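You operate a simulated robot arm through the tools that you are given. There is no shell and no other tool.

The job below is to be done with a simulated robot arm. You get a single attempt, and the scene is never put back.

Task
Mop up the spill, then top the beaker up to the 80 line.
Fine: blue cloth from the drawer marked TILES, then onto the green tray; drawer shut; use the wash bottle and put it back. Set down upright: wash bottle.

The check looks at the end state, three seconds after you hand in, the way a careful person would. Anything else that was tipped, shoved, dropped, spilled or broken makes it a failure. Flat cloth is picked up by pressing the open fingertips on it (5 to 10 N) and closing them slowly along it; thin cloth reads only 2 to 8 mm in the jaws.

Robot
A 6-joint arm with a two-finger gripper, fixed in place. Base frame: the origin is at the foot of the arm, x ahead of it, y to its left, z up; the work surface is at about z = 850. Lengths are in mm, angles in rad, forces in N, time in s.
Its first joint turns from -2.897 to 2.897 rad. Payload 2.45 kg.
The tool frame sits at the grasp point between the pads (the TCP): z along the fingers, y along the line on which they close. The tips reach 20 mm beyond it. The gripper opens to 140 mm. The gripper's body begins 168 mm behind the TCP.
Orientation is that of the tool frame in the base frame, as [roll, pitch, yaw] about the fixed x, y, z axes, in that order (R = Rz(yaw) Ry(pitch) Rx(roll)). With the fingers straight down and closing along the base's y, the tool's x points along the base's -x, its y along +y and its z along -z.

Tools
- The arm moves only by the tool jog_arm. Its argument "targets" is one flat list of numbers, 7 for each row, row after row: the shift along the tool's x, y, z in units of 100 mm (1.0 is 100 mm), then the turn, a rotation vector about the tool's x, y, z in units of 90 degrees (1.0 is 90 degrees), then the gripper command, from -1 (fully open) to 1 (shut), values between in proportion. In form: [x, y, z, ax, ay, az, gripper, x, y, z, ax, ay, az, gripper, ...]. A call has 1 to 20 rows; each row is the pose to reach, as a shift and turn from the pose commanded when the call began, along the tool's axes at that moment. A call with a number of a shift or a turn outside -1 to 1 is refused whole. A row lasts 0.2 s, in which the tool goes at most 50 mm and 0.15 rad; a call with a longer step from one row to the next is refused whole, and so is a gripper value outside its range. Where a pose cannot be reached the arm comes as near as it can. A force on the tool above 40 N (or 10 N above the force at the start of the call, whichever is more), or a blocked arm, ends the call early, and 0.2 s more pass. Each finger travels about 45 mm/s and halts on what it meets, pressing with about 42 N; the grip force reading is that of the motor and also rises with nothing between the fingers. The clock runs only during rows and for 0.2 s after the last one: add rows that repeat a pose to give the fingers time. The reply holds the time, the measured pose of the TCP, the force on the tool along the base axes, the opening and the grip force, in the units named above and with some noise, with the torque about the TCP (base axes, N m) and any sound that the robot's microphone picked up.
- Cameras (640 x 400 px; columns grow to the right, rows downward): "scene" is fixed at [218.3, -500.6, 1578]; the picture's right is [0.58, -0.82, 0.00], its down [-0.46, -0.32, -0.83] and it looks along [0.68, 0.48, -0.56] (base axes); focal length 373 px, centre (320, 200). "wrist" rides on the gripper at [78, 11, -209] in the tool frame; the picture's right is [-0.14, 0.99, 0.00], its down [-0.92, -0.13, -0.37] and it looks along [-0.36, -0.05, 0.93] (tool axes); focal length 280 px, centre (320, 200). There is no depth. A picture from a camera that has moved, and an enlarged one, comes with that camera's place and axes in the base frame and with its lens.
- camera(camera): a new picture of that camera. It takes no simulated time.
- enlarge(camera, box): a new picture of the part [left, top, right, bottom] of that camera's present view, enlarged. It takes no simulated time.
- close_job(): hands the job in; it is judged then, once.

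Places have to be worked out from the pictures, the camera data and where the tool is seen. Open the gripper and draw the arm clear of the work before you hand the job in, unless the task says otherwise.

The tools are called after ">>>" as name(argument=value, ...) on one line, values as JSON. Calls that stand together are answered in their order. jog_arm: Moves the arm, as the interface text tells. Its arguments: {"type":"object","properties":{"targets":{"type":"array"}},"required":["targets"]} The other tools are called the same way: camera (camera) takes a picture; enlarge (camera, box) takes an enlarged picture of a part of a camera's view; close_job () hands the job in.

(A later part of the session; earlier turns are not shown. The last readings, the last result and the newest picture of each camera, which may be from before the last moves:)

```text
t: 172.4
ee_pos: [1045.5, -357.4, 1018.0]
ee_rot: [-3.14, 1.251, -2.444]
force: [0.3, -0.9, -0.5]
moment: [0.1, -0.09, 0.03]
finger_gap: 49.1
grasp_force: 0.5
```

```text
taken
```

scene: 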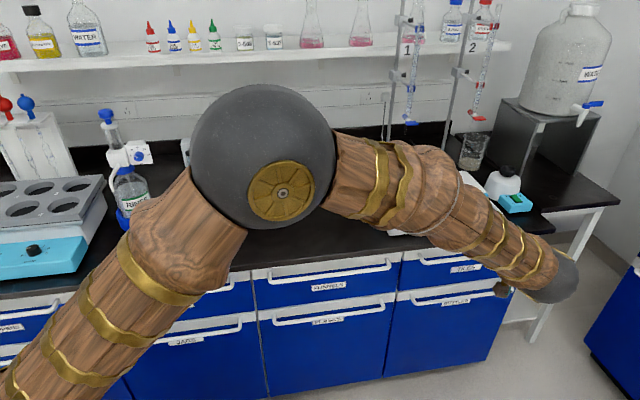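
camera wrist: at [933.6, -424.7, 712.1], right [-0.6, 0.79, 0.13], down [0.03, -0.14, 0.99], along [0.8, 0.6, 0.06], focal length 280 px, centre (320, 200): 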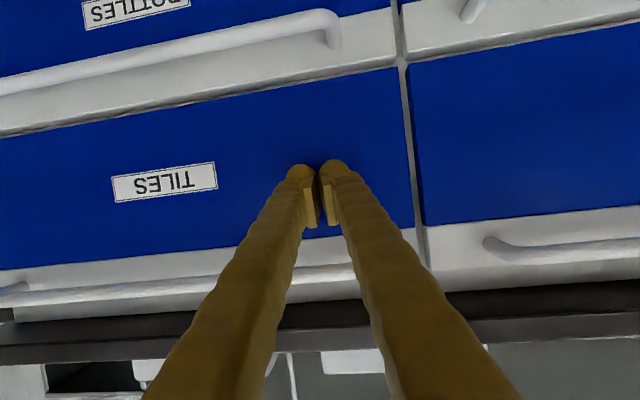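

The drawer is shut and the neighbours look unchanged. Now the wash bottle: I retract toward the base and will turn the tool straight down again.

>>> jog_arm(targets=[0.033, 0.287, -0.327, 0, 0, 0, 0.3, 0.067, 0.573, -0.653, 0, 0, 0, 0.3, 0.1, 0.86, -0.98, 0, 0, 0, 0.3])

>>> jog_arm(targets=[0.033, 0.287, -0.327, 0, 0, 0, 0.3, 0.067, 0.573, -0.653, 0, 0, 0, 0.3, 0.1, 0.86, -0.98, 0, 0, 0, 0.3])

>>> jog_arm(targets=[-0.1, 0, -0.03, 0, 0.09, 0, 0.3, -0.2, 0, -0.06, 0, 0.18, 0, 0.3, -0.3, 0, -0.1, 0, 0.27, 0, 0.3, -0.4, 0, -0.13, 0, 0.36, 0, 0.3, -0.5, 0, -0.16, 0, 0.45, 0, 0.3, -0.6, 0, -0.19, 0, 0.54, 0, 0.3, -0.6, 0, -0.19, 0, 0.63, 0, 0.3, -0.6, 0, -0.19, 0, 0.72, 0, 0.3, -0.6, 0, -0.19, 0, 0.797, 0, 0.3])

>>> camera(camera="scene")

```text
t: 173.2
ee_pos: [913.1, -354.0, 1043.1]
ee_rot: [3.141, 1.252, -2.449]
force: [-0.2, -1.0, 0.0]
moment: [0.04, -0.01, -0.01]
finger_gap: 49.1
grasp_force: 0.1
```

```text
t: 174.1
ee_pos: [786.9, -347.7, 1065.2]
ee_rot: [-3.138, 1.251, -2.444]
force: [-0.7, 0.5, 0.6]
moment: [0.02, 0.0, -0.04]
finger_gap: 48.9
grasp_force: 0.1
```

```text
t: 176.1
ee_pos: [788.7, -345.4, 1126.8]
ee_rot: [-3.14, -0.001, -2.446]
force: [-0.1, -0.1, -0.8]
moment: [0.0, -0.01, -0.01]
finger_gap: 48.8
grasp_force: 0.1
```

```text
taken
```

scene: 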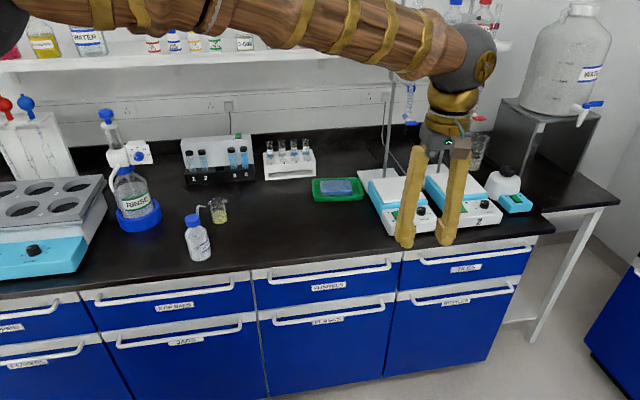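

The drawer is fully closed and the tool points down. I travel to above the wash bottle.

>>> jog_arm(targets=[-0.235, 0.435, 0, 0, 0, 0, 0.3, -0.47, 0.87, 0, 0, 0, 0, 0.3])

>>> jog_arm(targets=[-0.235, 0.435, 0, 0, 0, 0, 0.3, -0.47, 0.87, 0, 0, 0, 0, 0.3])

>>> jog_arm(targets=[-0.235, 0.435, 0, 0, 0, 0, 0.3, -0.47, 0.87, 0, 0, 0, 0, 0.3])

>>> jog_arm(targets=[-0.235, 0.435, 0, 0, 0, 0, 0.3, -0.47, 0.87, 0, 0, 0, 0, 0.3])

>>> camera(camera="wrist")

>>> camera(camera="scene")

```text
t: 176.7
ee_pos: [769.1, -246.3, 1125.3]
ee_rot: [-3.139, 0.0, -2.448]
force: [-0.6, -0.2, -0.2]
moment: [-0.02, 0.0, -0.03]
finger_gap: 49.0
grasp_force: 0.0
```

```text
t: 177.2
ee_pos: [750.1, -147.7, 1126.9]
ee_rot: [-3.139, 0.0, -2.447]
force: [-0.1, 1.0, -0.6]
moment: [-0.03, 0.01, 0.02]
finger_gap: 48.8
grasp_force: 0.2
```

```text
t: 177.8
ee_pos: [731.1, -52.7, 1127.5]
ee_rot: [-3.14, 0.002, -2.447]
force: [-0.2, 0.4, -0.2]
moment: [-0.02, 0.01, -0.01]
finger_gap: 49.0
grasp_force: 0.0
```

```text
t: 178.4
ee_pos: [709.4, 43.6, 1128.3]
ee_rot: [-3.14, 0.002, -2.448]
force: [-0.5, -0.5, 0.2]
moment: [0.0, -0.01, 0.0]
finger_gap: 48.6
grasp_force: 0.1
```

```text
taken
camera wrist: at [642.9, 1.6, 1338.2], right [-0.53, 0.85, 0.0], down [0.79, 0.49, 0.37], along [0.31, 0.19, -0.93], focal length 280 px, centre (320, 200)
```

wrist: 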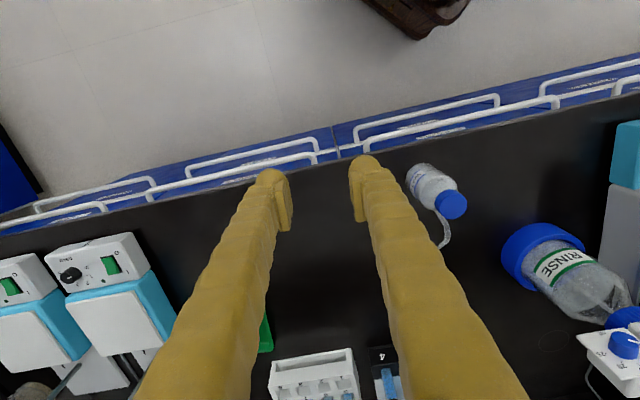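

```text
taken
```

scene: 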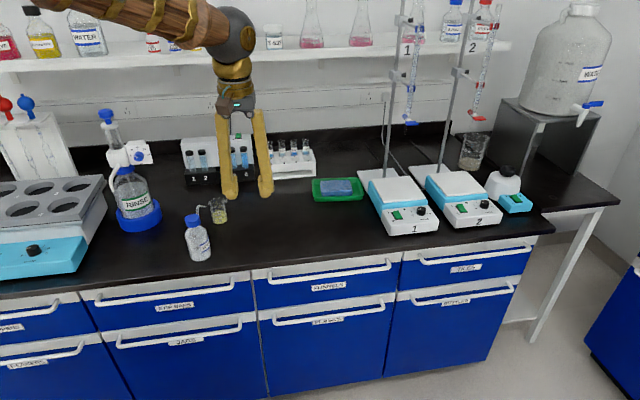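

The wash bottle (WATER, with the bent spout) is in view. I zoom in on it and the beaker.

>>> enlarge(camera="wrist", box=[370, 140, 530, 260])

>>> enlarge(camera="scene", box=[175, 185, 245, 265])

```text
3.33 times, centred on (450, 200) of wrist
camera zoom: at [642.9, 1.6, 1338.2], right [-0.53, 0.85, 0.0], down [0.79, 0.49, 0.37], along [0.31, 0.19, -0.93], focal length 935 px, centre (-113, 200)
```

zoom: 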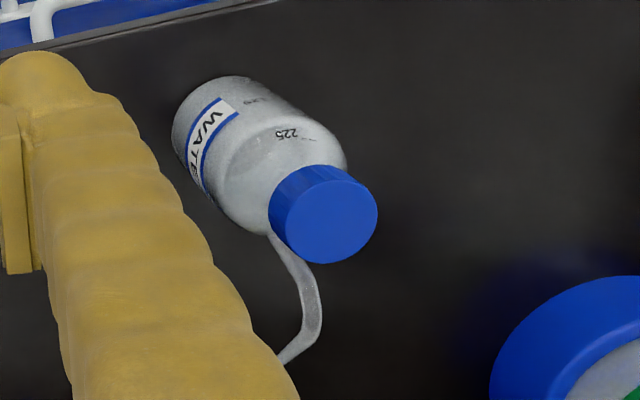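

```text
5.00 times, centred on (210, 225) of scene
camera zoom: at [218.3, -500.6, 1578.0], right [0.58, -0.82, 0.0], down [-0.46, -0.32, -0.83], along [0.68, 0.48, -0.56], focal length 1865 px, centre (870, 75)
```

zoom: 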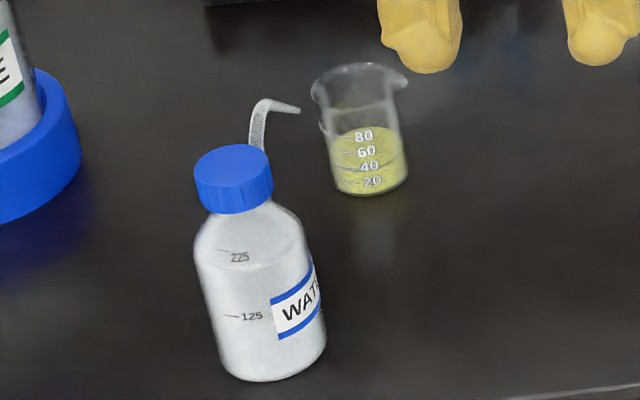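

I zoom on the beaker to read its present level.

>>> enlarge(camera="scene", box=[204, 193, 234, 228])

>>> enlarge(camera="scene", box=[185, 195, 225, 235])

```text
11.43 times, centred on (219, 210) of scene
camera zoom: at [218.3, -500.6, 1578.0], right [0.58, -0.82, 0.0], down [-0.46, -0.32, -0.83], along [0.68, 0.48, -0.56], focal length 4262 px, centre (1474, 80)
```

zoom: 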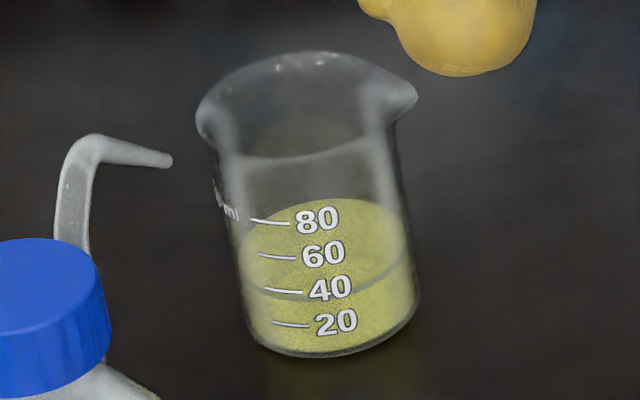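

```text
10.00 times, centred on (205, 215) of scene
camera zoom: at [218.3, -500.6, 1578.0], right [0.58, -0.82, 0.0], down [-0.46, -0.32, -0.83], along [0.68, 0.48, -0.56], focal length 3729 px, centre (1470, 50)
```

zoom: 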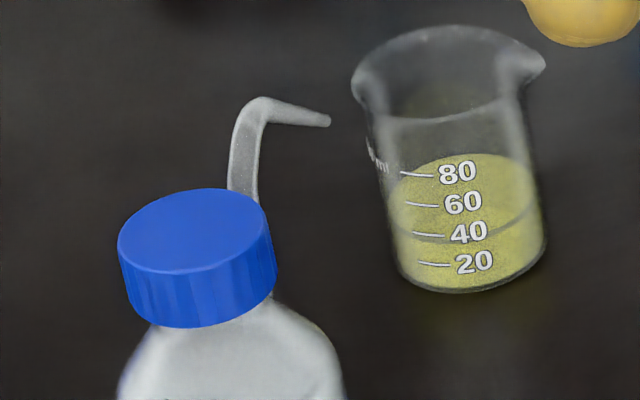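

The level is at about 38–40 now; the front meniscus must rise to the 80 mark. I move closer above the bottle for a precise view of spout tip and beaker.

>>> jog_arm(targets=[-0.22, 0.45, 0, 0, 0, 0, 0.1, -0.45, 0.9, 0, 0, 0, 0, 0.1])

>>> camera(camera="wrist")

```text
refused: row 2 steps farther than a row can; nothing moved
```

```text
taken
camera wrist: at [642.9, 1.6, 1338.2], right [-0.53, 0.85, 0.0], down [0.79, 0.49, 0.37], along [0.31, 0.19, -0.93], focal length 280 px, centre (320, 200)
```

wrist: 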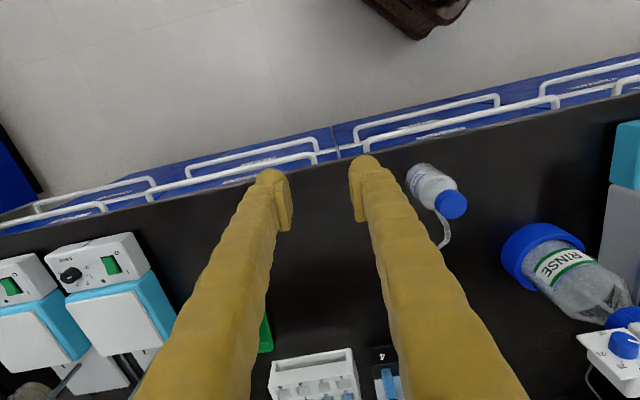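

Refused for step size; I redo it with three rows, including the 10° yaw to align the jaws across the spout direction.

>>> jog_arm(targets=[-0.11, 0.23, 0, 0, 0, 0, 0.1, -0.22, 0.45, 0, 0, 0, 0, 0.1, -0.33, 0.68, 0, 0, 0, 0, 0.1])

>>> jog_arm(targets=[-0.11, 0.23, 0, 0, 0, 0.037, 0.1, -0.22, 0.45, 0, 0, 0, 0.074, 0.1, -0.33, 0.68, 0, 0, 0, 0.111, 0.1])

>>> camera(camera="wrist")

```text
t: 179.2
ee_pos: [690.4, 115.8, 1124.8]
ee_rot: [-3.139, 0.0, -2.447]
force: [-0.3, -0.9, -0.7]
moment: [0.03, 0.01, 0.0]
finger_gap: 62.9
grasp_force: 0.0
```

```text
t: 180.1
ee_pos: [673.8, 186.7, 1124.8]
ee_rot: [-3.14, 0.001, -2.623]
force: [-0.3, 0.4, -0.3]
moment: [0.01, 0.0, 0.04]
finger_gap: 62.7
grasp_force: 0.1
```

```text
taken
camera wrist: at [599.7, 157.3, 1335.2], right [-0.37, 0.93, 0.0], down [0.86, 0.35, 0.37], along [0.34, 0.14, -0.93], focal length 280 px, centre (320, 200)
```

wrist: 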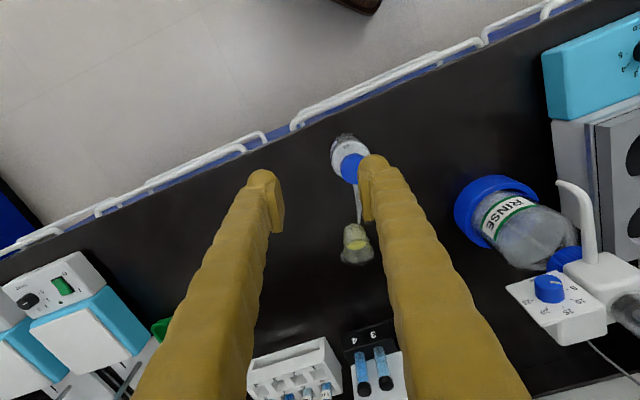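

Bottle, spout and beaker are now in one view; I zoom in.

>>> enlarge(camera="wrist", box=[280, 120, 440, 280])

```text
2.50 times, centred on (360, 200) of wrist
camera zoom: at [599.7, 157.3, 1335.2], right [-0.37, 0.93, 0.0], down [0.86, 0.35, 0.37], along [0.34, 0.14, -0.93], focal length 701 px, centre (220, 200)
```

zoom: 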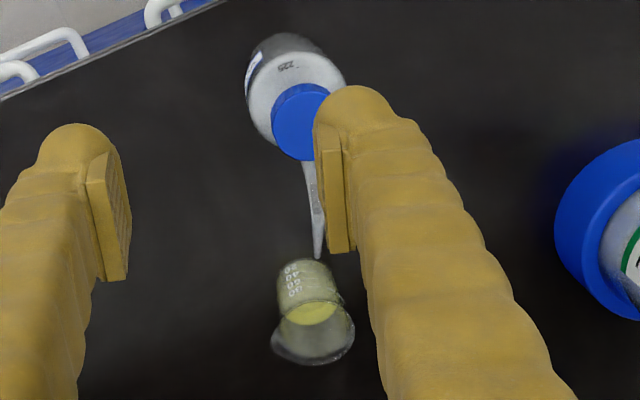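

Tip ≈ [749, 280, 959], beaker axis ≈ [818, 316] with its rim near z = 915. My plan: lift the bottle by its rigid cap, set it down with the spout over the beaker, squeeze the body there, and then return it by the cap. I go above the cap first.

>>> jog_arm(targets=[-0.105, 0.214, 0.2, 0, 0, 0, 0.1, -0.209, 0.428, 0.4, 0, 0, 0, 0.1, -0.209, 0.428, 0.55, 0, 0, 0, 0.1])

>>> camera(camera="wrist")

>>> enlarge(camera="wrist", box=[240, 130, 400, 290])

```text
t: 180.8
ee_pos: [669.4, 235.6, 1069.6]
ee_rot: [-3.14, -0.001, -2.621]
force: [-0.1, -0.2, -0.4]
moment: [0.05, 0.02, 0.02]
finger_gap: 63.0
grasp_force: 0.0
```

```text
taken
camera wrist: at [595.8, 205.9, 1278.9], right [-0.37, 0.93, 0.0], down [0.86, 0.35, 0.37], along [0.34, 0.14, -0.93], focal length 280 px, centre (320, 200)
```

wrist: 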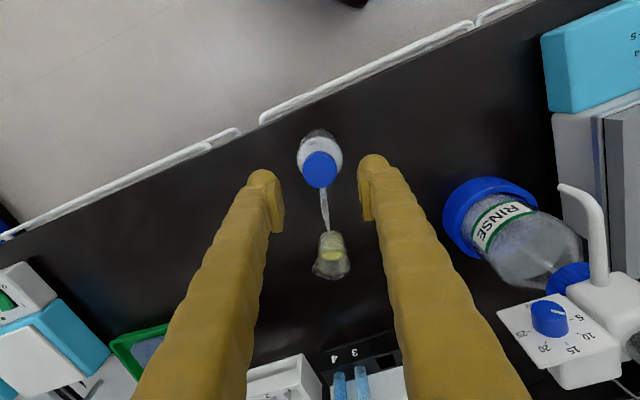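

```text
2.50 times, centred on (320, 210) of wrist
camera zoom: at [595.8, 205.9, 1278.9], right [-0.37, 0.93, 0.0], down [0.86, 0.35, 0.37], along [0.34, 0.14, -0.93], focal length 701 px, centre (320, 175)
```

zoom: 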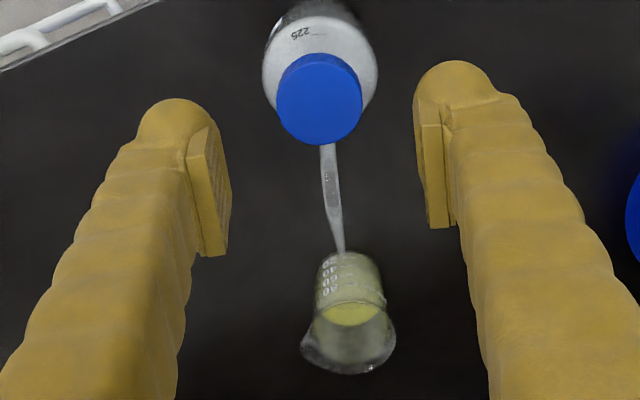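

The cap axis computes to [670, 236], directly under the TCP. I descend 90 mm so the pads straddle the cap.

>>> jog_arm(targets=[0, 0, 0.35, 0, 0, 0, 0.1, 0, 0, 0.65, 0, 0, 0, 0.1, 0, 0, 0.8, 0, 0, 0, 0.1, 0, 0, 0.9, 0, 0, 0, 0.1])

>>> camera(camera="wrist")

>>> enlarge(camera="scene", box=[165, 165, 265, 270])

```text
t: 181.8
ee_pos: [668.6, 232.8, 982.7]
ee_rot: [-3.139, 0.0, -2.622]
force: [1.2, -0.7, -0.7]
moment: [0.0, -0.03, 0.0]
finger_gap: 62.9
grasp_force: 0.0
```

```text
taken
camera wrist: at [595.8, 204.7, 1190.8], right [-0.37, 0.93, 0.0], down [0.86, 0.35, 0.37], along [0.34, 0.14, -0.93], focal length 280 px, centre (320, 200)
```

wrist: 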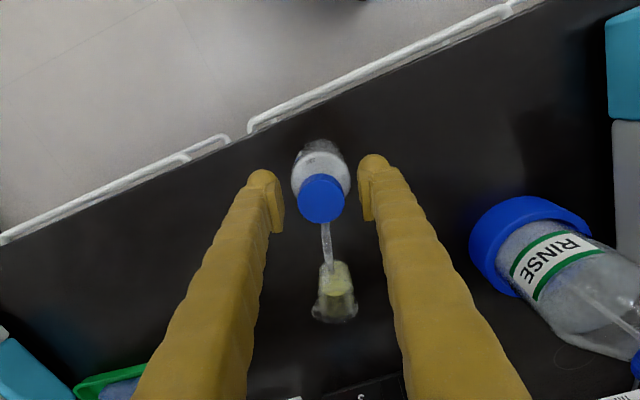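

```text
3.81 times, centred on (215, 218) of scene
camera zoom: at [218.3, -500.6, 1578.0], right [0.58, -0.82, 0.0], down [-0.46, -0.32, -0.83], along [0.68, 0.48, -0.56], focal length 1421 px, centre (720, 133)
```

zoom: 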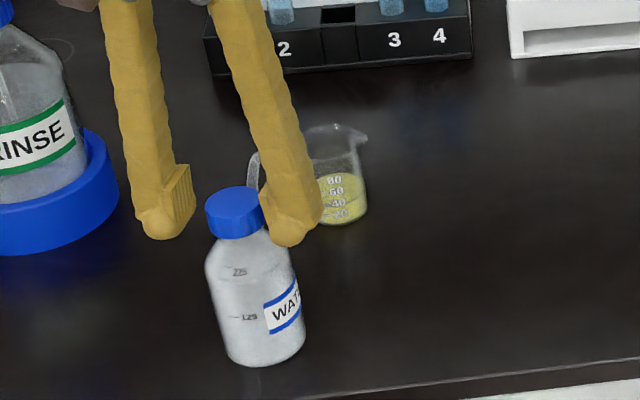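

The cap is centred between the pads. I close slowly on it.

>>> jog_arm(targets=[0, 0, 0, 0, 0, 0, 0.2, 0, 0, 0, 0, 0, 0, 0.3, 0, 0, 0, 0, 0, 0, 0.38, 0, 0, 0, 0, 0, 0, 0.45, 0, 0, 0, 0, 0, 0, 0.5, 0, 0, 0, 0, 0, 0, 0.55, 0, 0, 0, 0, 0, 0, 0.6])

>>> enlarge(camera="scene", box=[165, 165, 265, 270])

```text
t: 183.4
ee_pos: [669.6, 234.3, 981.5]
ee_rot: [-3.139, -0.001, -2.622]
force: [0.9, -0.2, 0.4]
moment: [-0.01, -0.02, 0.01]
finger_gap: 32.6
grasp_force: 38.2
```

```text
3.81 times, centred on (215, 218) of scene
camera zoom: at [218.3, -500.6, 1578.0], right [0.58, -0.82, 0.0], down [-0.46, -0.32, -0.83], along [0.68, 0.48, -0.56], focal length 1421 px, centre (720, 133)
```

zoom: 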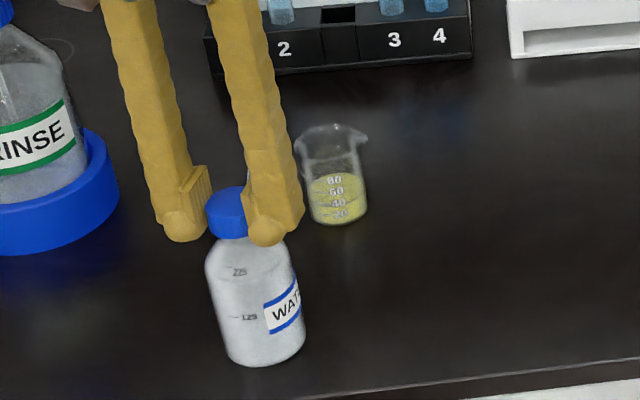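

The cap is held at 32.6 mm, 38 N. I lift the bottle slowly by 20 mm and check it follows upright.

>>> jog_arm(targets=[0, 0, -0.04, 0, 0, 0, 0.6, 0, 0, -0.09, 0, 0, 0, 0.6, 0, 0, -0.14, 0, 0, 0, 0.6, 0, 0, -0.2, 0, 0, 0, 0.6])

>>> enlarge(camera="scene", box=[165, 165, 265, 270])

>>> camera(camera="wrist")

```text
t: 184.4
ee_pos: [671.2, 234.6, 999.8]
ee_rot: [-3.139, 0.001, -2.621]
force: [0.2, -0.3, -1.8]
moment: [0.03, 0.03, 0.02]
finger_gap: 32.2
grasp_force: 41.9
```

```text
3.81 times, centred on (215, 218) of scene
camera zoom: at [218.3, -500.6, 1578.0], right [0.58, -0.82, 0.0], down [-0.46, -0.32, -0.83], along [0.68, 0.48, -0.56], focal length 1421 px, centre (720, 133)
```

zoom: 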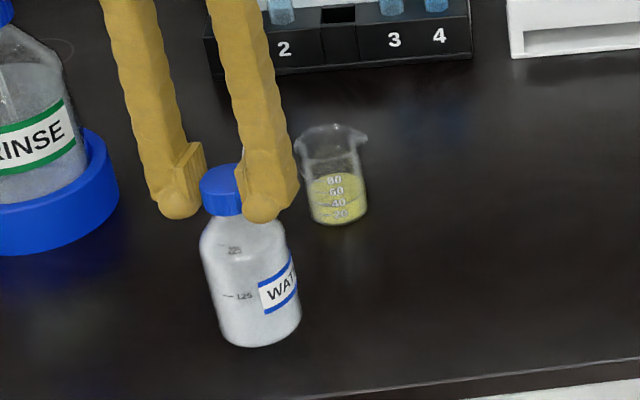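

```text
taken
camera wrist: at [597.0, 206.4, 1209.6], right [-0.37, 0.93, 0.0], down [0.86, 0.35, 0.37], along [0.34, 0.14, -0.93], focal length 280 px, centre (320, 200)
```

wrist: 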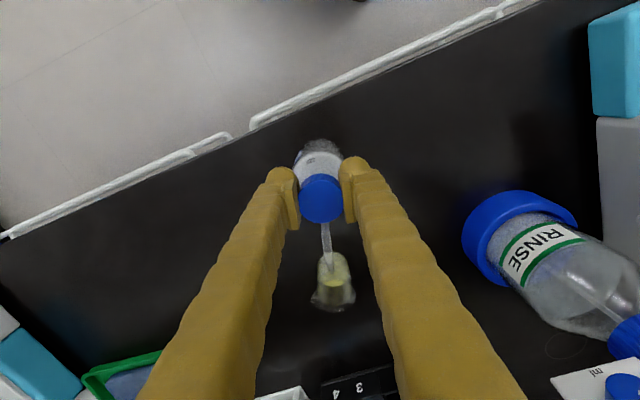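

The bottle hangs upright from its cap. I carry it 62 mm toward the beaker so the spout tip ends above the near part of the opening.

>>> jog_arm(targets=[-0.125, -0.007, 0, 0, 0, 0, 0.6, -0.25, -0.013, 0, 0, 0, 0, 0.6, -0.375, -0.02, 0, 0, 0, 0, 0.6, -0.5, -0.026, 0, 0, 0, 0, 0.6, -0.6, -0.033, 0, 0, 0, 0, 0.6, -0.623, -0.033, 0, 0, 0, 0, 0.6])

>>> enlarge(camera="scene", box=[180, 170, 260, 260])

>>> enlarge(camera="wrist", box=[260, 160, 380, 300])

```text
t: 185.8
ee_pos: [727.5, 263.4, 1000.9]
ee_rot: [-3.14, -0.001, -2.621]
force: [0.6, 0.1, -2.6]
moment: [-0.03, 0.06, 0.0]
finger_gap: 32.0
grasp_force: 42.4
```

```text
4.44 times, centred on (220, 215) of scene
camera zoom: at [218.3, -500.6, 1578.0], right [0.58, -0.82, 0.0], down [-0.46, -0.32, -0.83], along [0.68, 0.48, -0.56], focal length 1657 px, centre (764, 133)
```

zoom: 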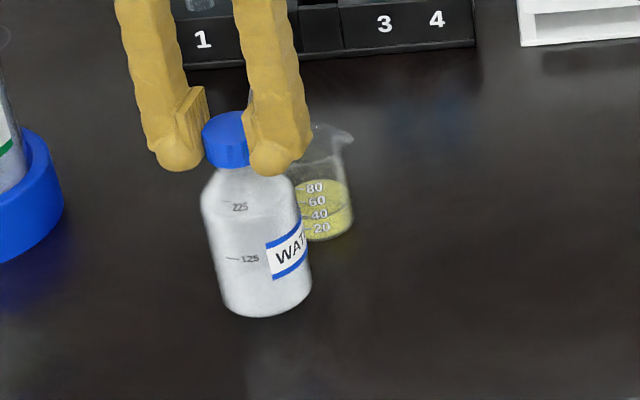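

```text
2.86 times, centred on (320, 230) of wrist
camera zoom: at [653.1, 234.9, 1210.0], right [-0.37, 0.93, 0.0], down [0.86, 0.35, 0.37], along [0.34, 0.14, -0.93], focal length 801 px, centre (320, 114)
```

zoom: 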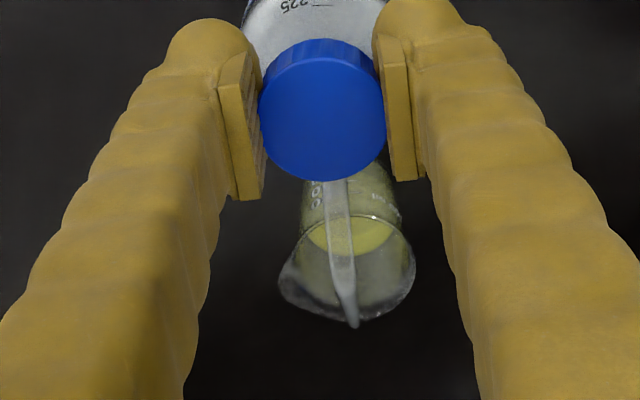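

The tip computes to about [806, 308], some 16 mm short of the beaker axis and inside its rim — as planned. I lower the bottle back onto the bench here.

>>> jog_arm(targets=[0, 0, 0.06, 0, 0, 0, 0.6, 0, 0, 0.11, 0, 0, 0, 0.6, 0, 0, 0.15, 0, 0, 0, 0.6, 0, 0, 0.18, 0, 0, 0, 0.6, 0, 0, 0.195, 0, 0, 0, 0.6, 0, 0, 0.2, 0, 0, 0, 0.6])

>>> enlarge(camera="scene", box=[180, 170, 260, 260])

```text
t: 187.2
ee_pos: [727.4, 263.9, 980.6]
ee_rot: [-3.139, 0.0, -2.623]
force: [-1.8, -4.3, 10.5]
moment: [-0.28, 0.07, -0.01]
finger_gap: 32.1
grasp_force: 42.1
```

```text
4.44 times, centred on (220, 215) of scene
camera zoom: at [218.3, -500.6, 1578.0], right [0.58, -0.82, 0.0], down [-0.46, -0.32, -0.83], along [0.68, 0.48, -0.56], focal length 1657 px, centre (764, 133)
```

zoom: 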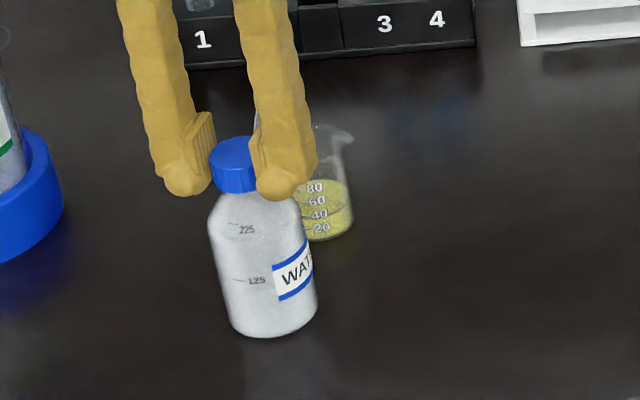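

The bottle stands again on the bench (10 N contact). I open the fingers and go down around the body.

>>> jog_arm(targets=[0, 0, 0, 0, 0, 0, 0.5, 0, 0, 0, 0, 0, 0, 0.3, 0, 0, 0, 0, 0, 0, 0.05, 0, 0, 0, 0, 0, 0, -0.2, 0, 0, 0, 0, 0, 0, -0.25])

>>> camera(camera="wrist")

>>> enlarge(camera="scene", box=[180, 170, 260, 260])

```text
t: 188.4
ee_pos: [727.2, 265.4, 980.1]
ee_rot: [-3.139, -0.001, -2.62]
force: [-0.1, 0.8, 0.4]
moment: [0.0, 0.03, -0.02]
finger_gap: 87.4
grasp_force: 0.0
```

```text
taken
camera wrist: at [653.9, 235.0, 1189.9], right [-0.37, 0.93, 0.0], down [0.86, 0.35, 0.37], along [0.34, 0.14, -0.93], focal length 280 px, centre (320, 200)
```

wrist: 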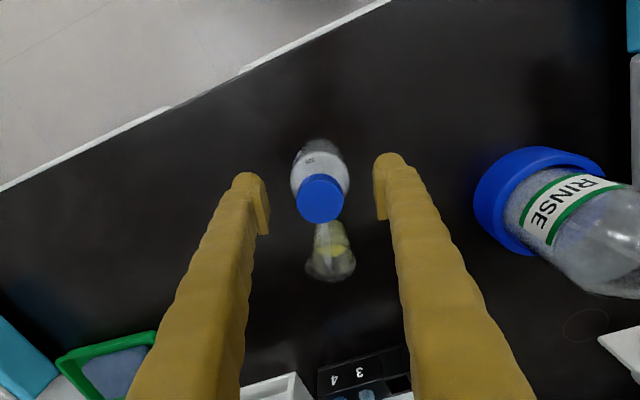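

```text
4.44 times, centred on (220, 215) of scene
camera zoom: at [218.3, -500.6, 1578.0], right [0.58, -0.82, 0.0], down [-0.46, -0.32, -0.83], along [0.68, 0.48, -0.56], focal length 1657 px, centre (764, 133)
```

zoom: 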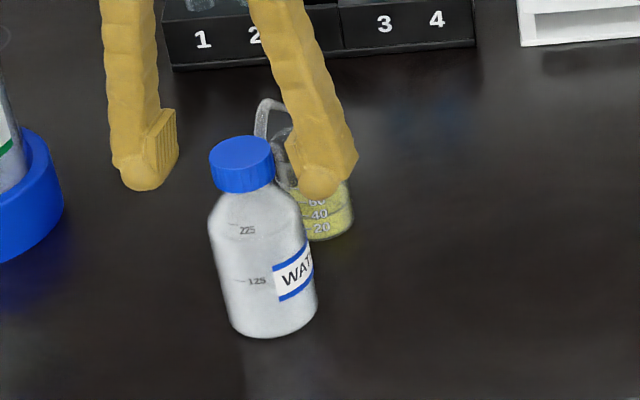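

The bottle stands upright with the cap centred. I zoom to verify the tip lies within the beaker's rim.

>>> enlarge(camera="wrist", box=[270, 130, 390, 290])

>>> enlarge(camera="scene", box=[215, 180, 255, 232])

```text
2.50 times, centred on (330, 210) of wrist
camera zoom: at [653.9, 235.0, 1189.9], right [-0.37, 0.93, 0.0], down [0.86, 0.35, 0.37], along [0.34, 0.14, -0.93], focal length 701 px, centre (295, 175)
```

zoom: 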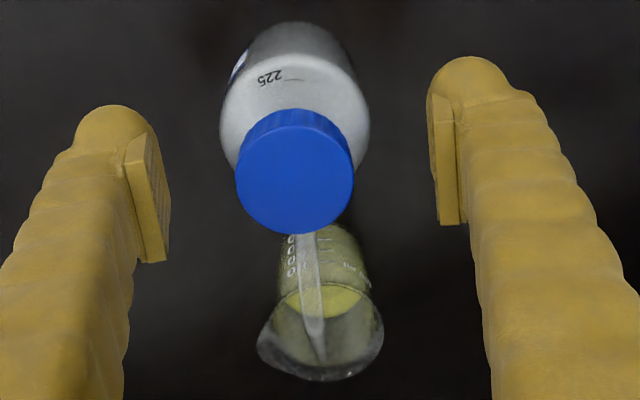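

```text
7.69 times, centred on (235, 206) of scene
camera zoom: at [218.3, -500.6, 1578.0], right [0.58, -0.82, 0.0], down [-0.46, -0.32, -0.83], along [0.68, 0.48, -0.56], focal length 2869 px, centre (974, 154)
```

zoom: 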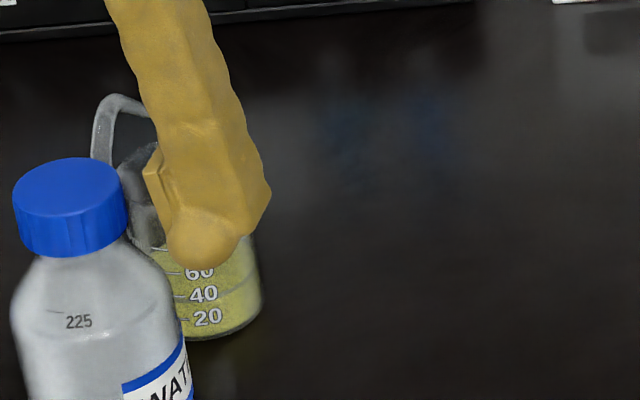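

The tip is inside the rim, about 15 mm short of centre along the jet direction. I lower the open fingers around the bottle body.

>>> jog_arm(targets=[0, 0, 0.25, 0, 0, 0, -0.25, 0, 0, 0.5, 0, 0, 0, -0.25, 0, 0, 0.75, 0, 0, 0, -0.25])

>>> camera(camera="wrist")

>>> enlarge(camera="scene", box=[170, 160, 270, 265])

```text
t: 189.2
ee_pos: [727.2, 263.7, 906.1]
ee_rot: [-3.14, 0.001, -2.622]
force: [-0.3, 0.6, -0.4]
moment: [0.03, 0.0, -0.01]
finger_gap: 87.3
grasp_force: 0.0
```

```text
taken
camera wrist: at [653.3, 235.1, 1116.5], right [-0.37, 0.93, 0.0], down [0.86, 0.35, 0.37], along [0.34, 0.14, -0.93], focal length 280 px, centre (320, 200)
```

wrist: 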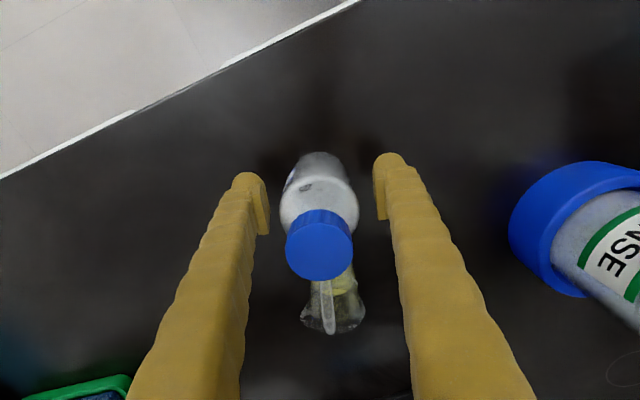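

```text
3.81 times, centred on (220, 212) of scene
camera zoom: at [218.3, -500.6, 1578.0], right [0.58, -0.82, 0.0], down [-0.46, -0.32, -0.83], along [0.68, 0.48, -0.56], focal length 1421 px, centre (701, 152)
```

zoom: 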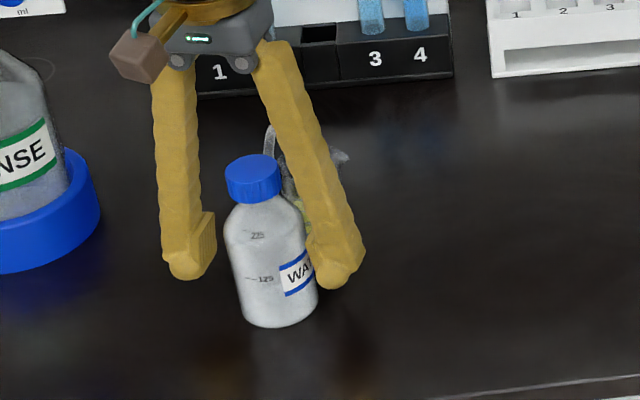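

The body stands between the pads. I close to near-contact first.

>>> jog_arm(targets=[0, 0, 0, 0, 0, 0, -0.15, 0, 0, 0, 0, 0, 0, -0.05, 0, 0, 0, 0, 0, 0, 0.03, 0, 0, 0, 0, 0, 0, 0.07, 0, 0, 0, 0, 0, 0, 0.09])

>>> enlarge(camera="wrist", box=[220, 130, 420, 350])

>>> enlarge(camera="scene", box=[190, 170, 260, 250])

```text
t: 190.4
ee_pos: [727.8, 264.1, 906.6]
ee_rot: [-3.14, 0.0, -2.621]
force: [0.6, -0.5, 1.2]
moment: [-0.03, 0.0, -0.01]
finger_gap: 64.2
grasp_force: 0.6
```

```text
1.82 times, centred on (320, 240) of wrist
camera zoom: at [653.3, 235.1, 1116.5], right [-0.37, 0.93, 0.0], down [0.86, 0.35, 0.37], along [0.34, 0.14, -0.93], focal length 510 px, centre (320, 127)
```

zoom: 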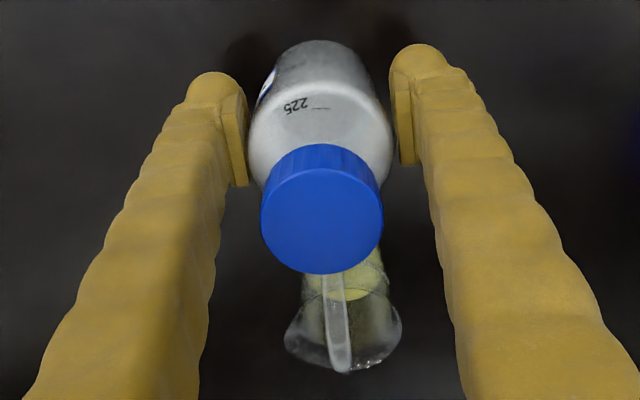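

```text
5.00 times, centred on (225, 210) of scene
camera zoom: at [218.3, -500.6, 1578.0], right [0.58, -0.82, 0.0], down [-0.46, -0.32, -0.83], along [0.68, 0.48, -0.56], focal length 1865 px, centre (795, 150)
```

zoom: 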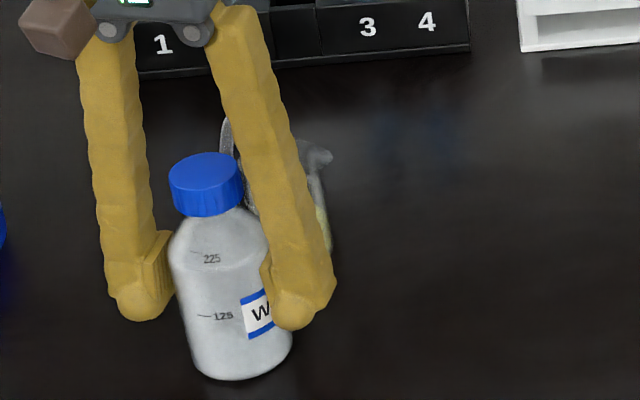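

Gap 64 mm, not yet touching. I close in 1 mm steps until contact.

>>> jog_arm(targets=[0, 0, 0, 0, 0, 0, 0.105, 0, 0, 0, 0, 0, 0, 0.12, 0, 0, 0, 0, 0, 0, 0.135])

>>> jog_arm(targets=[0, 0, 0, 0, 0, 0, 0.15])

>>> enlarge(camera="wrist", box=[220, 130, 420, 350])

```text
t: 191.2
ee_pos: [727.9, 264.6, 907.5]
ee_rot: [-3.141, 0.0, -2.622]
force: [0.5, -0.5, 0.5]
moment: [0.01, 0.04, -0.02]
finger_gap: 61.9
grasp_force: 7.1
```

```text
t: 191.7
ee_pos: [726.7, 264.7, 907.6]
ee_rot: [-3.141, -0.001, -2.622]
force: [1.0, -0.1, 0.8]
moment: [0.05, 0.02, -0.01]
finger_gap: 60.5
grasp_force: 32.7
```

```text
1.82 times, centred on (320, 240) of wrist
camera zoom: at [653.3, 235.1, 1116.5], right [-0.37, 0.93, 0.0], down [0.86, 0.35, 0.37], along [0.34, 0.14, -0.93], focal length 510 px, centre (320, 127)
```

zoom: 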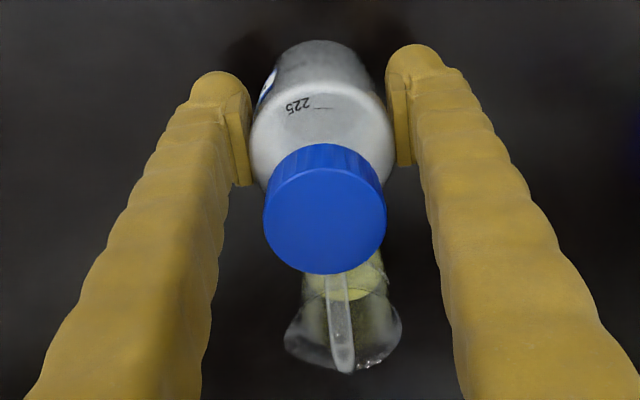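

Contact at about 61 mm; the force rises with command (33 N), no flow seen yet. I squeeze a little more.

>>> jog_arm(targets=[0, 0, 0, 0, 0, 0, 0.17, 0, 0, 0, 0, 0, 0, 0.19])

>>> enlarge(camera="wrist", box=[220, 130, 420, 350])

>>> enlarge(camera="scene", box=[190, 170, 260, 250])

```text
t: 192.2
ee_pos: [728.3, 264.8, 907.9]
ee_rot: [-3.139, -0.001, -2.621]
force: [0.7, -0.7, 0.0]
moment: [0.0, 0.0, -0.01]
finger_gap: 59.9
grasp_force: 42.2
```

```text
1.82 times, centred on (320, 240) of wrist
camera zoom: at [653.3, 235.1, 1116.5], right [-0.37, 0.93, 0.0], down [0.86, 0.35, 0.37], along [0.34, 0.14, -0.93], focal length 510 px, centre (320, 127)
```

zoom: 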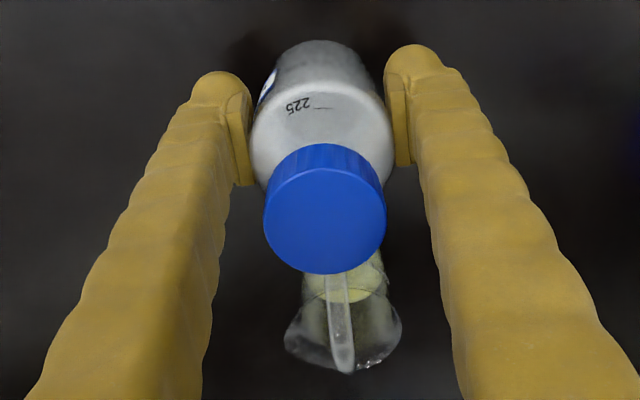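

```text
5.00 times, centred on (225, 210) of scene
camera zoom: at [218.3, -500.6, 1578.0], right [0.58, -0.82, 0.0], down [-0.46, -0.32, -0.83], along [0.68, 0.48, -0.56], focal length 1865 px, centre (795, 150)
```

zoom: 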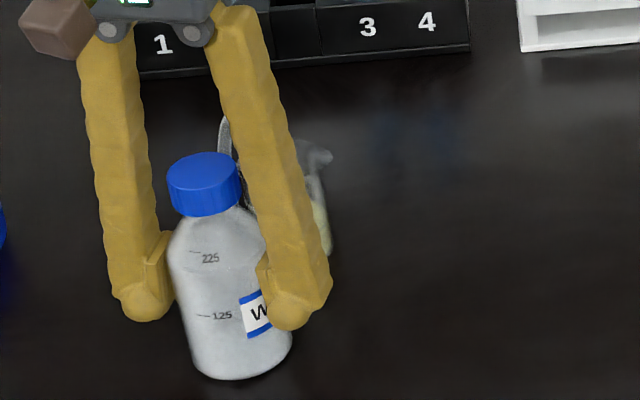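

Full grip (42 N) with only ~2 mm compression. I hold for a second and check whether the level is rising.

>>> jog_arm(targets=[0, 0, 0, 0, 0, 0, 0.25, 0, 0, 0, 0, 0, 0, 0.25, 0, 0, 0, 0, 0, 0, 0.25, 0, 0, 0, 0, 0, 0, 0.25, 0, 0, 0, 0, 0, 0, 0.25])

>>> enlarge(camera="wrist", box=[270, 230, 370, 330])

>>> enlarge(camera="scene", box=[205, 180, 255, 240])

```text
t: 193.4
ee_pos: [727.9, 263.8, 907.3]
ee_rot: [-3.139, 0.001, -2.621]
force: [0.7, -2.0, 1.5]
moment: [0.04, 0.03, -0.01]
finger_gap: 59.6
grasp_force: 42.0
```

```text
4.00 times, centred on (320, 280) of wrist
camera zoom: at [653.3, 235.1, 1116.5], right [-0.37, 0.93, 0.0], down [0.86, 0.35, 0.37], along [0.34, 0.14, -0.93], focal length 1122 px, centre (320, -120)
```

zoom: 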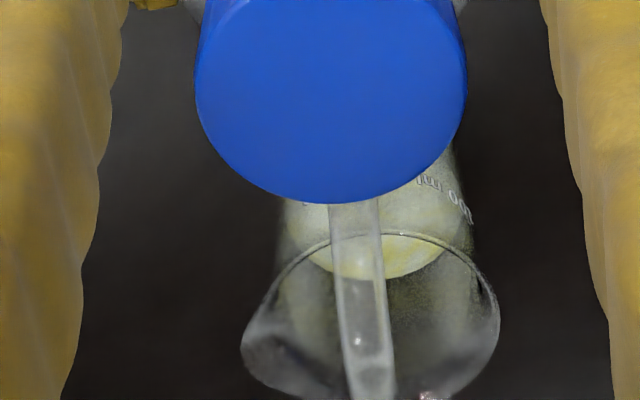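

```text
6.67 times, centred on (230, 210) of scene
camera zoom: at [218.3, -500.6, 1578.0], right [0.58, -0.82, 0.0], down [-0.46, -0.32, -0.83], along [0.68, 0.48, -0.56], focal length 2486 px, centre (920, 133)
```

zoom: 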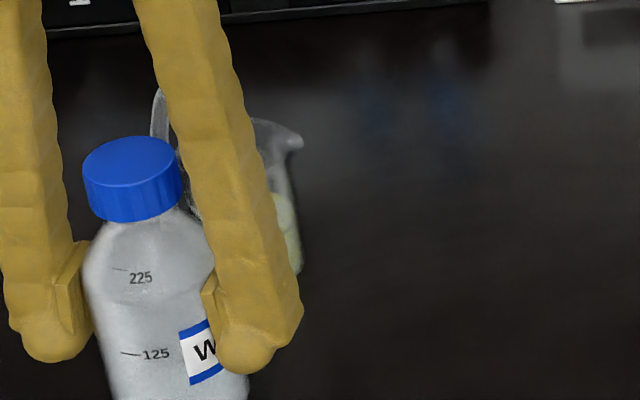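

The liquid looks paler, suggesting water is flowing in. I stop squeezing now and rise to read the level.

>>> jog_arm(targets=[0, 0, 0, 0, 0, 0, 0, 0, 0, 0, 0, 0, 0, -0.25, 0, 0, 0, 0, 0, 0, -0.25])

>>> enlarge(camera="scene", box=[205, 180, 255, 240])

>>> enlarge(camera="wrist", box=[270, 230, 370, 330])

```text
t: 194.2
ee_pos: [727.5, 264.0, 906.9]
ee_rot: [-3.14, 0.0, -2.622]
force: [-0.1, -0.2, 0.2]
moment: [-0.01, -0.01, 0.0]
finger_gap: 87.5
grasp_force: 0.0
```

```text
6.67 times, centred on (230, 210) of scene
camera zoom: at [218.3, -500.6, 1578.0], right [0.58, -0.82, 0.0], down [-0.46, -0.32, -0.83], along [0.68, 0.48, -0.56], focal length 2486 px, centre (920, 133)
```

zoom: 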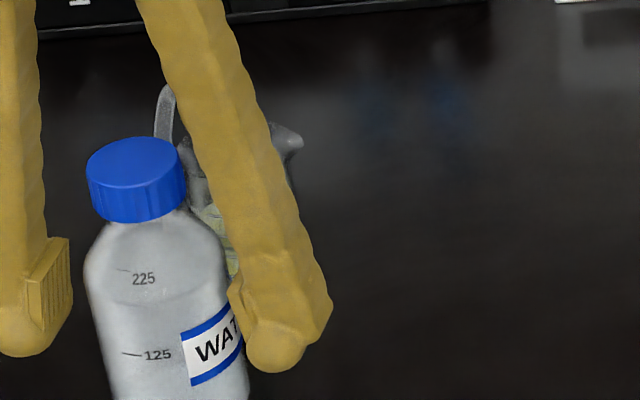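

```text
4.00 times, centred on (320, 280) of wrist
camera zoom: at [653.3, 235.1, 1116.5], right [-0.37, 0.93, 0.0], down [0.86, 0.35, 0.37], along [0.34, 0.14, -0.93], focal length 1122 px, centre (320, -120)
```

zoom: 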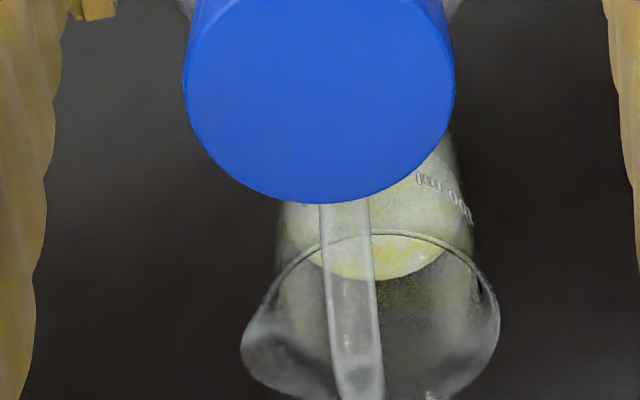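

I raise the gripper to unblock the scene view of the beaker.

>>> jog_arm(targets=[0, 0, -0.33, 0, 0, 0, -0.25, 0, 0, -0.67, 0, 0, 0, -0.25, 0, 0, -1, 0, 0, 0, -0.25])

>>> jog_arm(targets=[0, 0, -0.25, 0, 0, 0, -0.25, 0, 0, -0.5, 0, 0, 0, -0.25])

>>> enlarge(camera="scene", box=[205, 185, 245, 232])

>>> enlarge(camera="scene", box=[170, 160, 290, 270])

```text
t: 195.1
ee_pos: [724.9, 265.4, 1004.8]
ee_rot: [-3.141, 0.001, -2.621]
force: [-0.2, -0.2, 0.0]
moment: [0.0, -0.01, 0.04]
finger_gap: 87.6
grasp_force: 0.0
```

```text
t: 195.7
ee_pos: [726.2, 265.0, 1055.2]
ee_rot: [-3.139, 0.002, -2.622]
force: [-0.6, 0.0, 0.0]
moment: [0.03, 0.0, -0.01]
finger_gap: 87.4
grasp_force: 0.1
```

```text
8.51 times, centred on (225, 208) of scene
camera zoom: at [218.3, -500.6, 1578.0], right [0.58, -0.82, 0.0], down [-0.46, -0.32, -0.83], along [0.68, 0.48, -0.56], focal length 3174 px, centre (1128, 128)
```

zoom: 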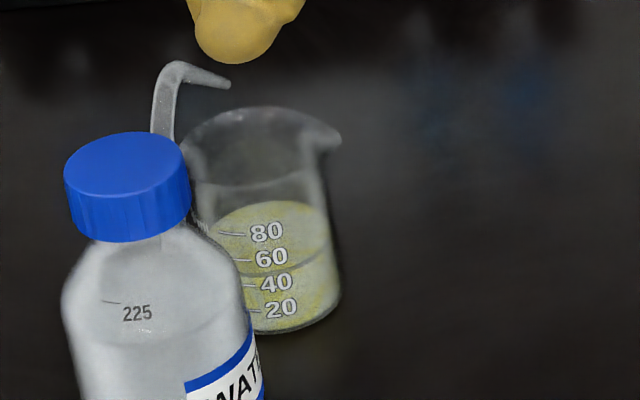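

```text
3.64 times, centred on (230, 215) of scene
camera zoom: at [218.3, -500.6, 1578.0], right [0.58, -0.82, 0.0], down [-0.46, -0.32, -0.83], along [0.68, 0.48, -0.56], focal length 1356 px, centre (647, 146)
```

zoom: 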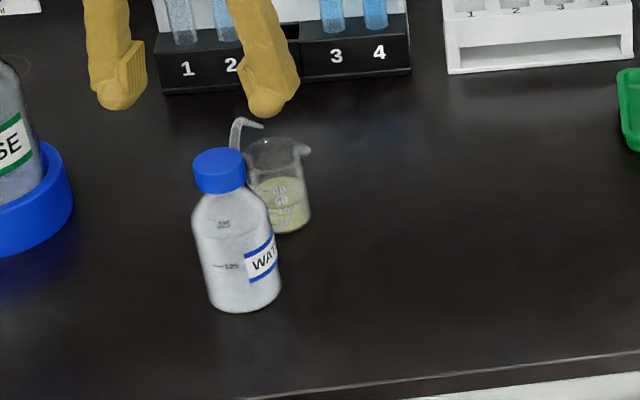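

The level rose from about 37 to about 49, with nothing spilled beside the beaker — squeezing works, roughly 7–8 ml/s. I go down again for a second, similar squeeze.

>>> jog_arm(targets=[0, 0, 0.35, 0, 0, 0, -0.25, 0, 0, 0.7, 0, 0, 0, -0.25, 0, 0, 1, 0, 0, 0, -0.25])

>>> jog_arm(targets=[0, 0, 0.25, 0, 0, 0, -0.1, 0, 0, 0.5, 0, 0, 0, 0, 0, 0, 0.5, 0, 0, 0, 0.07])

>>> enlarge(camera="wrist", box=[220, 130, 420, 350])

```text
t: 196.4
ee_pos: [729.5, 264.0, 955.6]
ee_rot: [-3.14, 0.002, -2.62]
force: [-1.1, 0.1, 0.8]
moment: [0.01, 0.0, -0.01]
finger_gap: 87.3
grasp_force: 0.1
```

```text
t: 197.2
ee_pos: [726.8, 265.3, 905.8]
ee_rot: [-3.14, -0.001, -2.62]
force: [-0.3, -1.6, -1.1]
moment: [0.0, 0.02, 0.0]
finger_gap: 65.3
grasp_force: 0.5
```

```text
1.82 times, centred on (320, 240) of wrist
camera zoom: at [654.0, 237.2, 1115.6], right [-0.37, 0.93, 0.0], down [0.86, 0.35, 0.37], along [0.34, 0.14, -0.93], focal length 510 px, centre (320, 127)
```

zoom: 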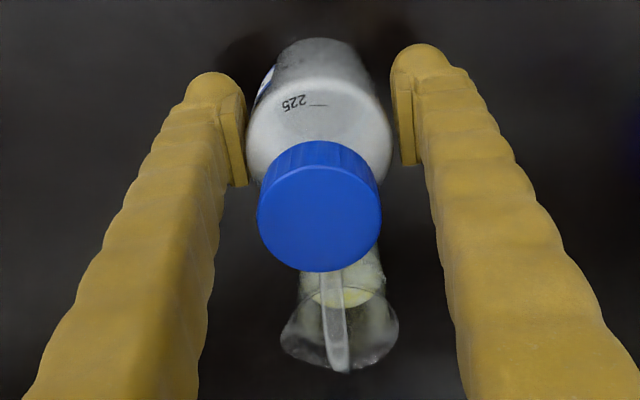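

Aligned as before. I squeeze for roughly 2.6 s and release within the same call.

>>> jog_arm(targets=[0, 0, 0, 0, 0, 0, 0.12, 0, 0, 0, 0, 0, 0, 0.15, 0, 0, 0, 0, 0, 0, 0.19, 0, 0, 0, 0, 0, 0, 0.25, 0, 0, 0, 0, 0, 0, 0.25, 0, 0, 0, 0, 0, 0, 0.25, 0, 0, 0, 0, 0, 0, 0.25, 0, 0, 0, 0, 0, 0, 0.25, 0, 0, 0, 0, 0, 0, 0.25, 0, 0, 0, 0, 0, 0, 0.25, 0, 0, 0, 0, 0, 0, 0.25, 0, 0, 0, 0, 0, 0, 0.25, 0, 0, 0, 0, 0, 0, 0.25, 0, 0, 0, 0, 0, 0, 0.05, 0, 0, 0, 0, 0, 0, -0.15, 0, 0, 0, 0, 0, 0, -0.25])

>>> jog_arm(targets=[0, 0, -0.33, 0, 0, 0, -0.25, 0, 0, -0.67, 0, 0, 0, -0.25, 0, 0, -1, 0, 0, 0, -0.25])

>>> jog_arm(targets=[0, 0, -0.25, 0, 0, 0, -0.25, 0, 0, -0.5, 0, 0, 0, -0.25])

>>> enlarge(camera="scene", box=[205, 185, 245, 232])

>>> enlarge(camera="scene", box=[170, 160, 290, 270])

```text
t: 200.7
ee_pos: [727.8, 266.9, 906.4]
ee_rot: [-3.138, 0.0, -2.623]
force: [-0.2, -0.1, 1.0]
moment: [0.0, -0.02, -0.02]
finger_gap: 87.7
grasp_force: 0.1
```

```text
t: 201.4
ee_pos: [728.2, 264.3, 1006.2]
ee_rot: [-3.14, 0.0, -2.621]
force: [-0.4, 1.3, 0.9]
moment: [0.0, -0.02, -0.01]
finger_gap: 87.5
grasp_force: 0.1
```

```text
t: 202.1
ee_pos: [728.3, 265.5, 1054.3]
ee_rot: [-3.139, 0.0, -2.621]
force: [0.0, -0.3, 0.9]
moment: [-0.04, 0.01, -0.01]
finger_gap: 87.5
grasp_force: 0.2
```

```text
8.51 times, centred on (225, 208) of scene
camera zoom: at [218.3, -500.6, 1578.0], right [0.58, -0.82, 0.0], down [-0.46, -0.32, -0.83], along [0.68, 0.48, -0.56], focal length 3174 px, centre (1128, 128)
```

zoom: 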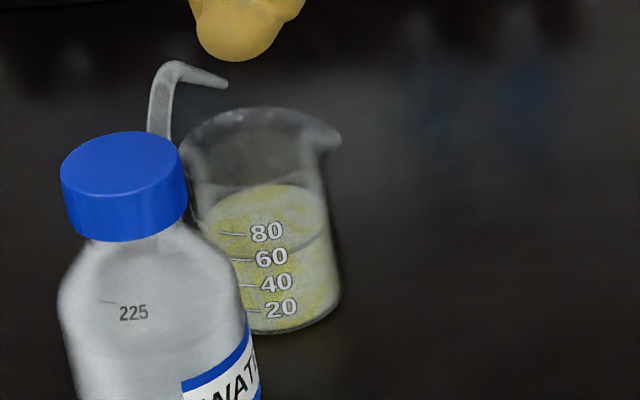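

```text
3.64 times, centred on (230, 215) of scene
camera zoom: at [218.3, -500.6, 1578.0], right [0.58, -0.82, 0.0], down [-0.46, -0.32, -0.83], along [0.68, 0.48, -0.56], focal length 1356 px, centre (647, 146)
```

zoom: 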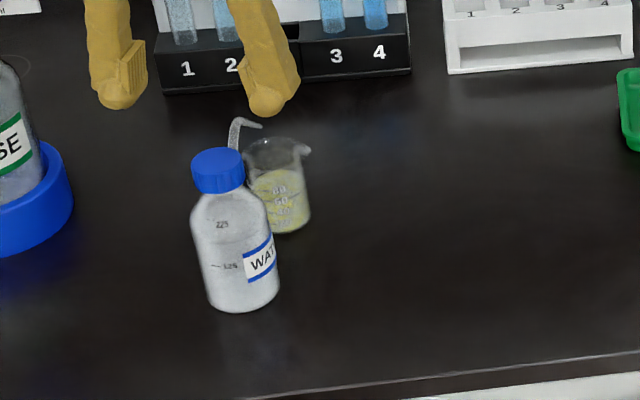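

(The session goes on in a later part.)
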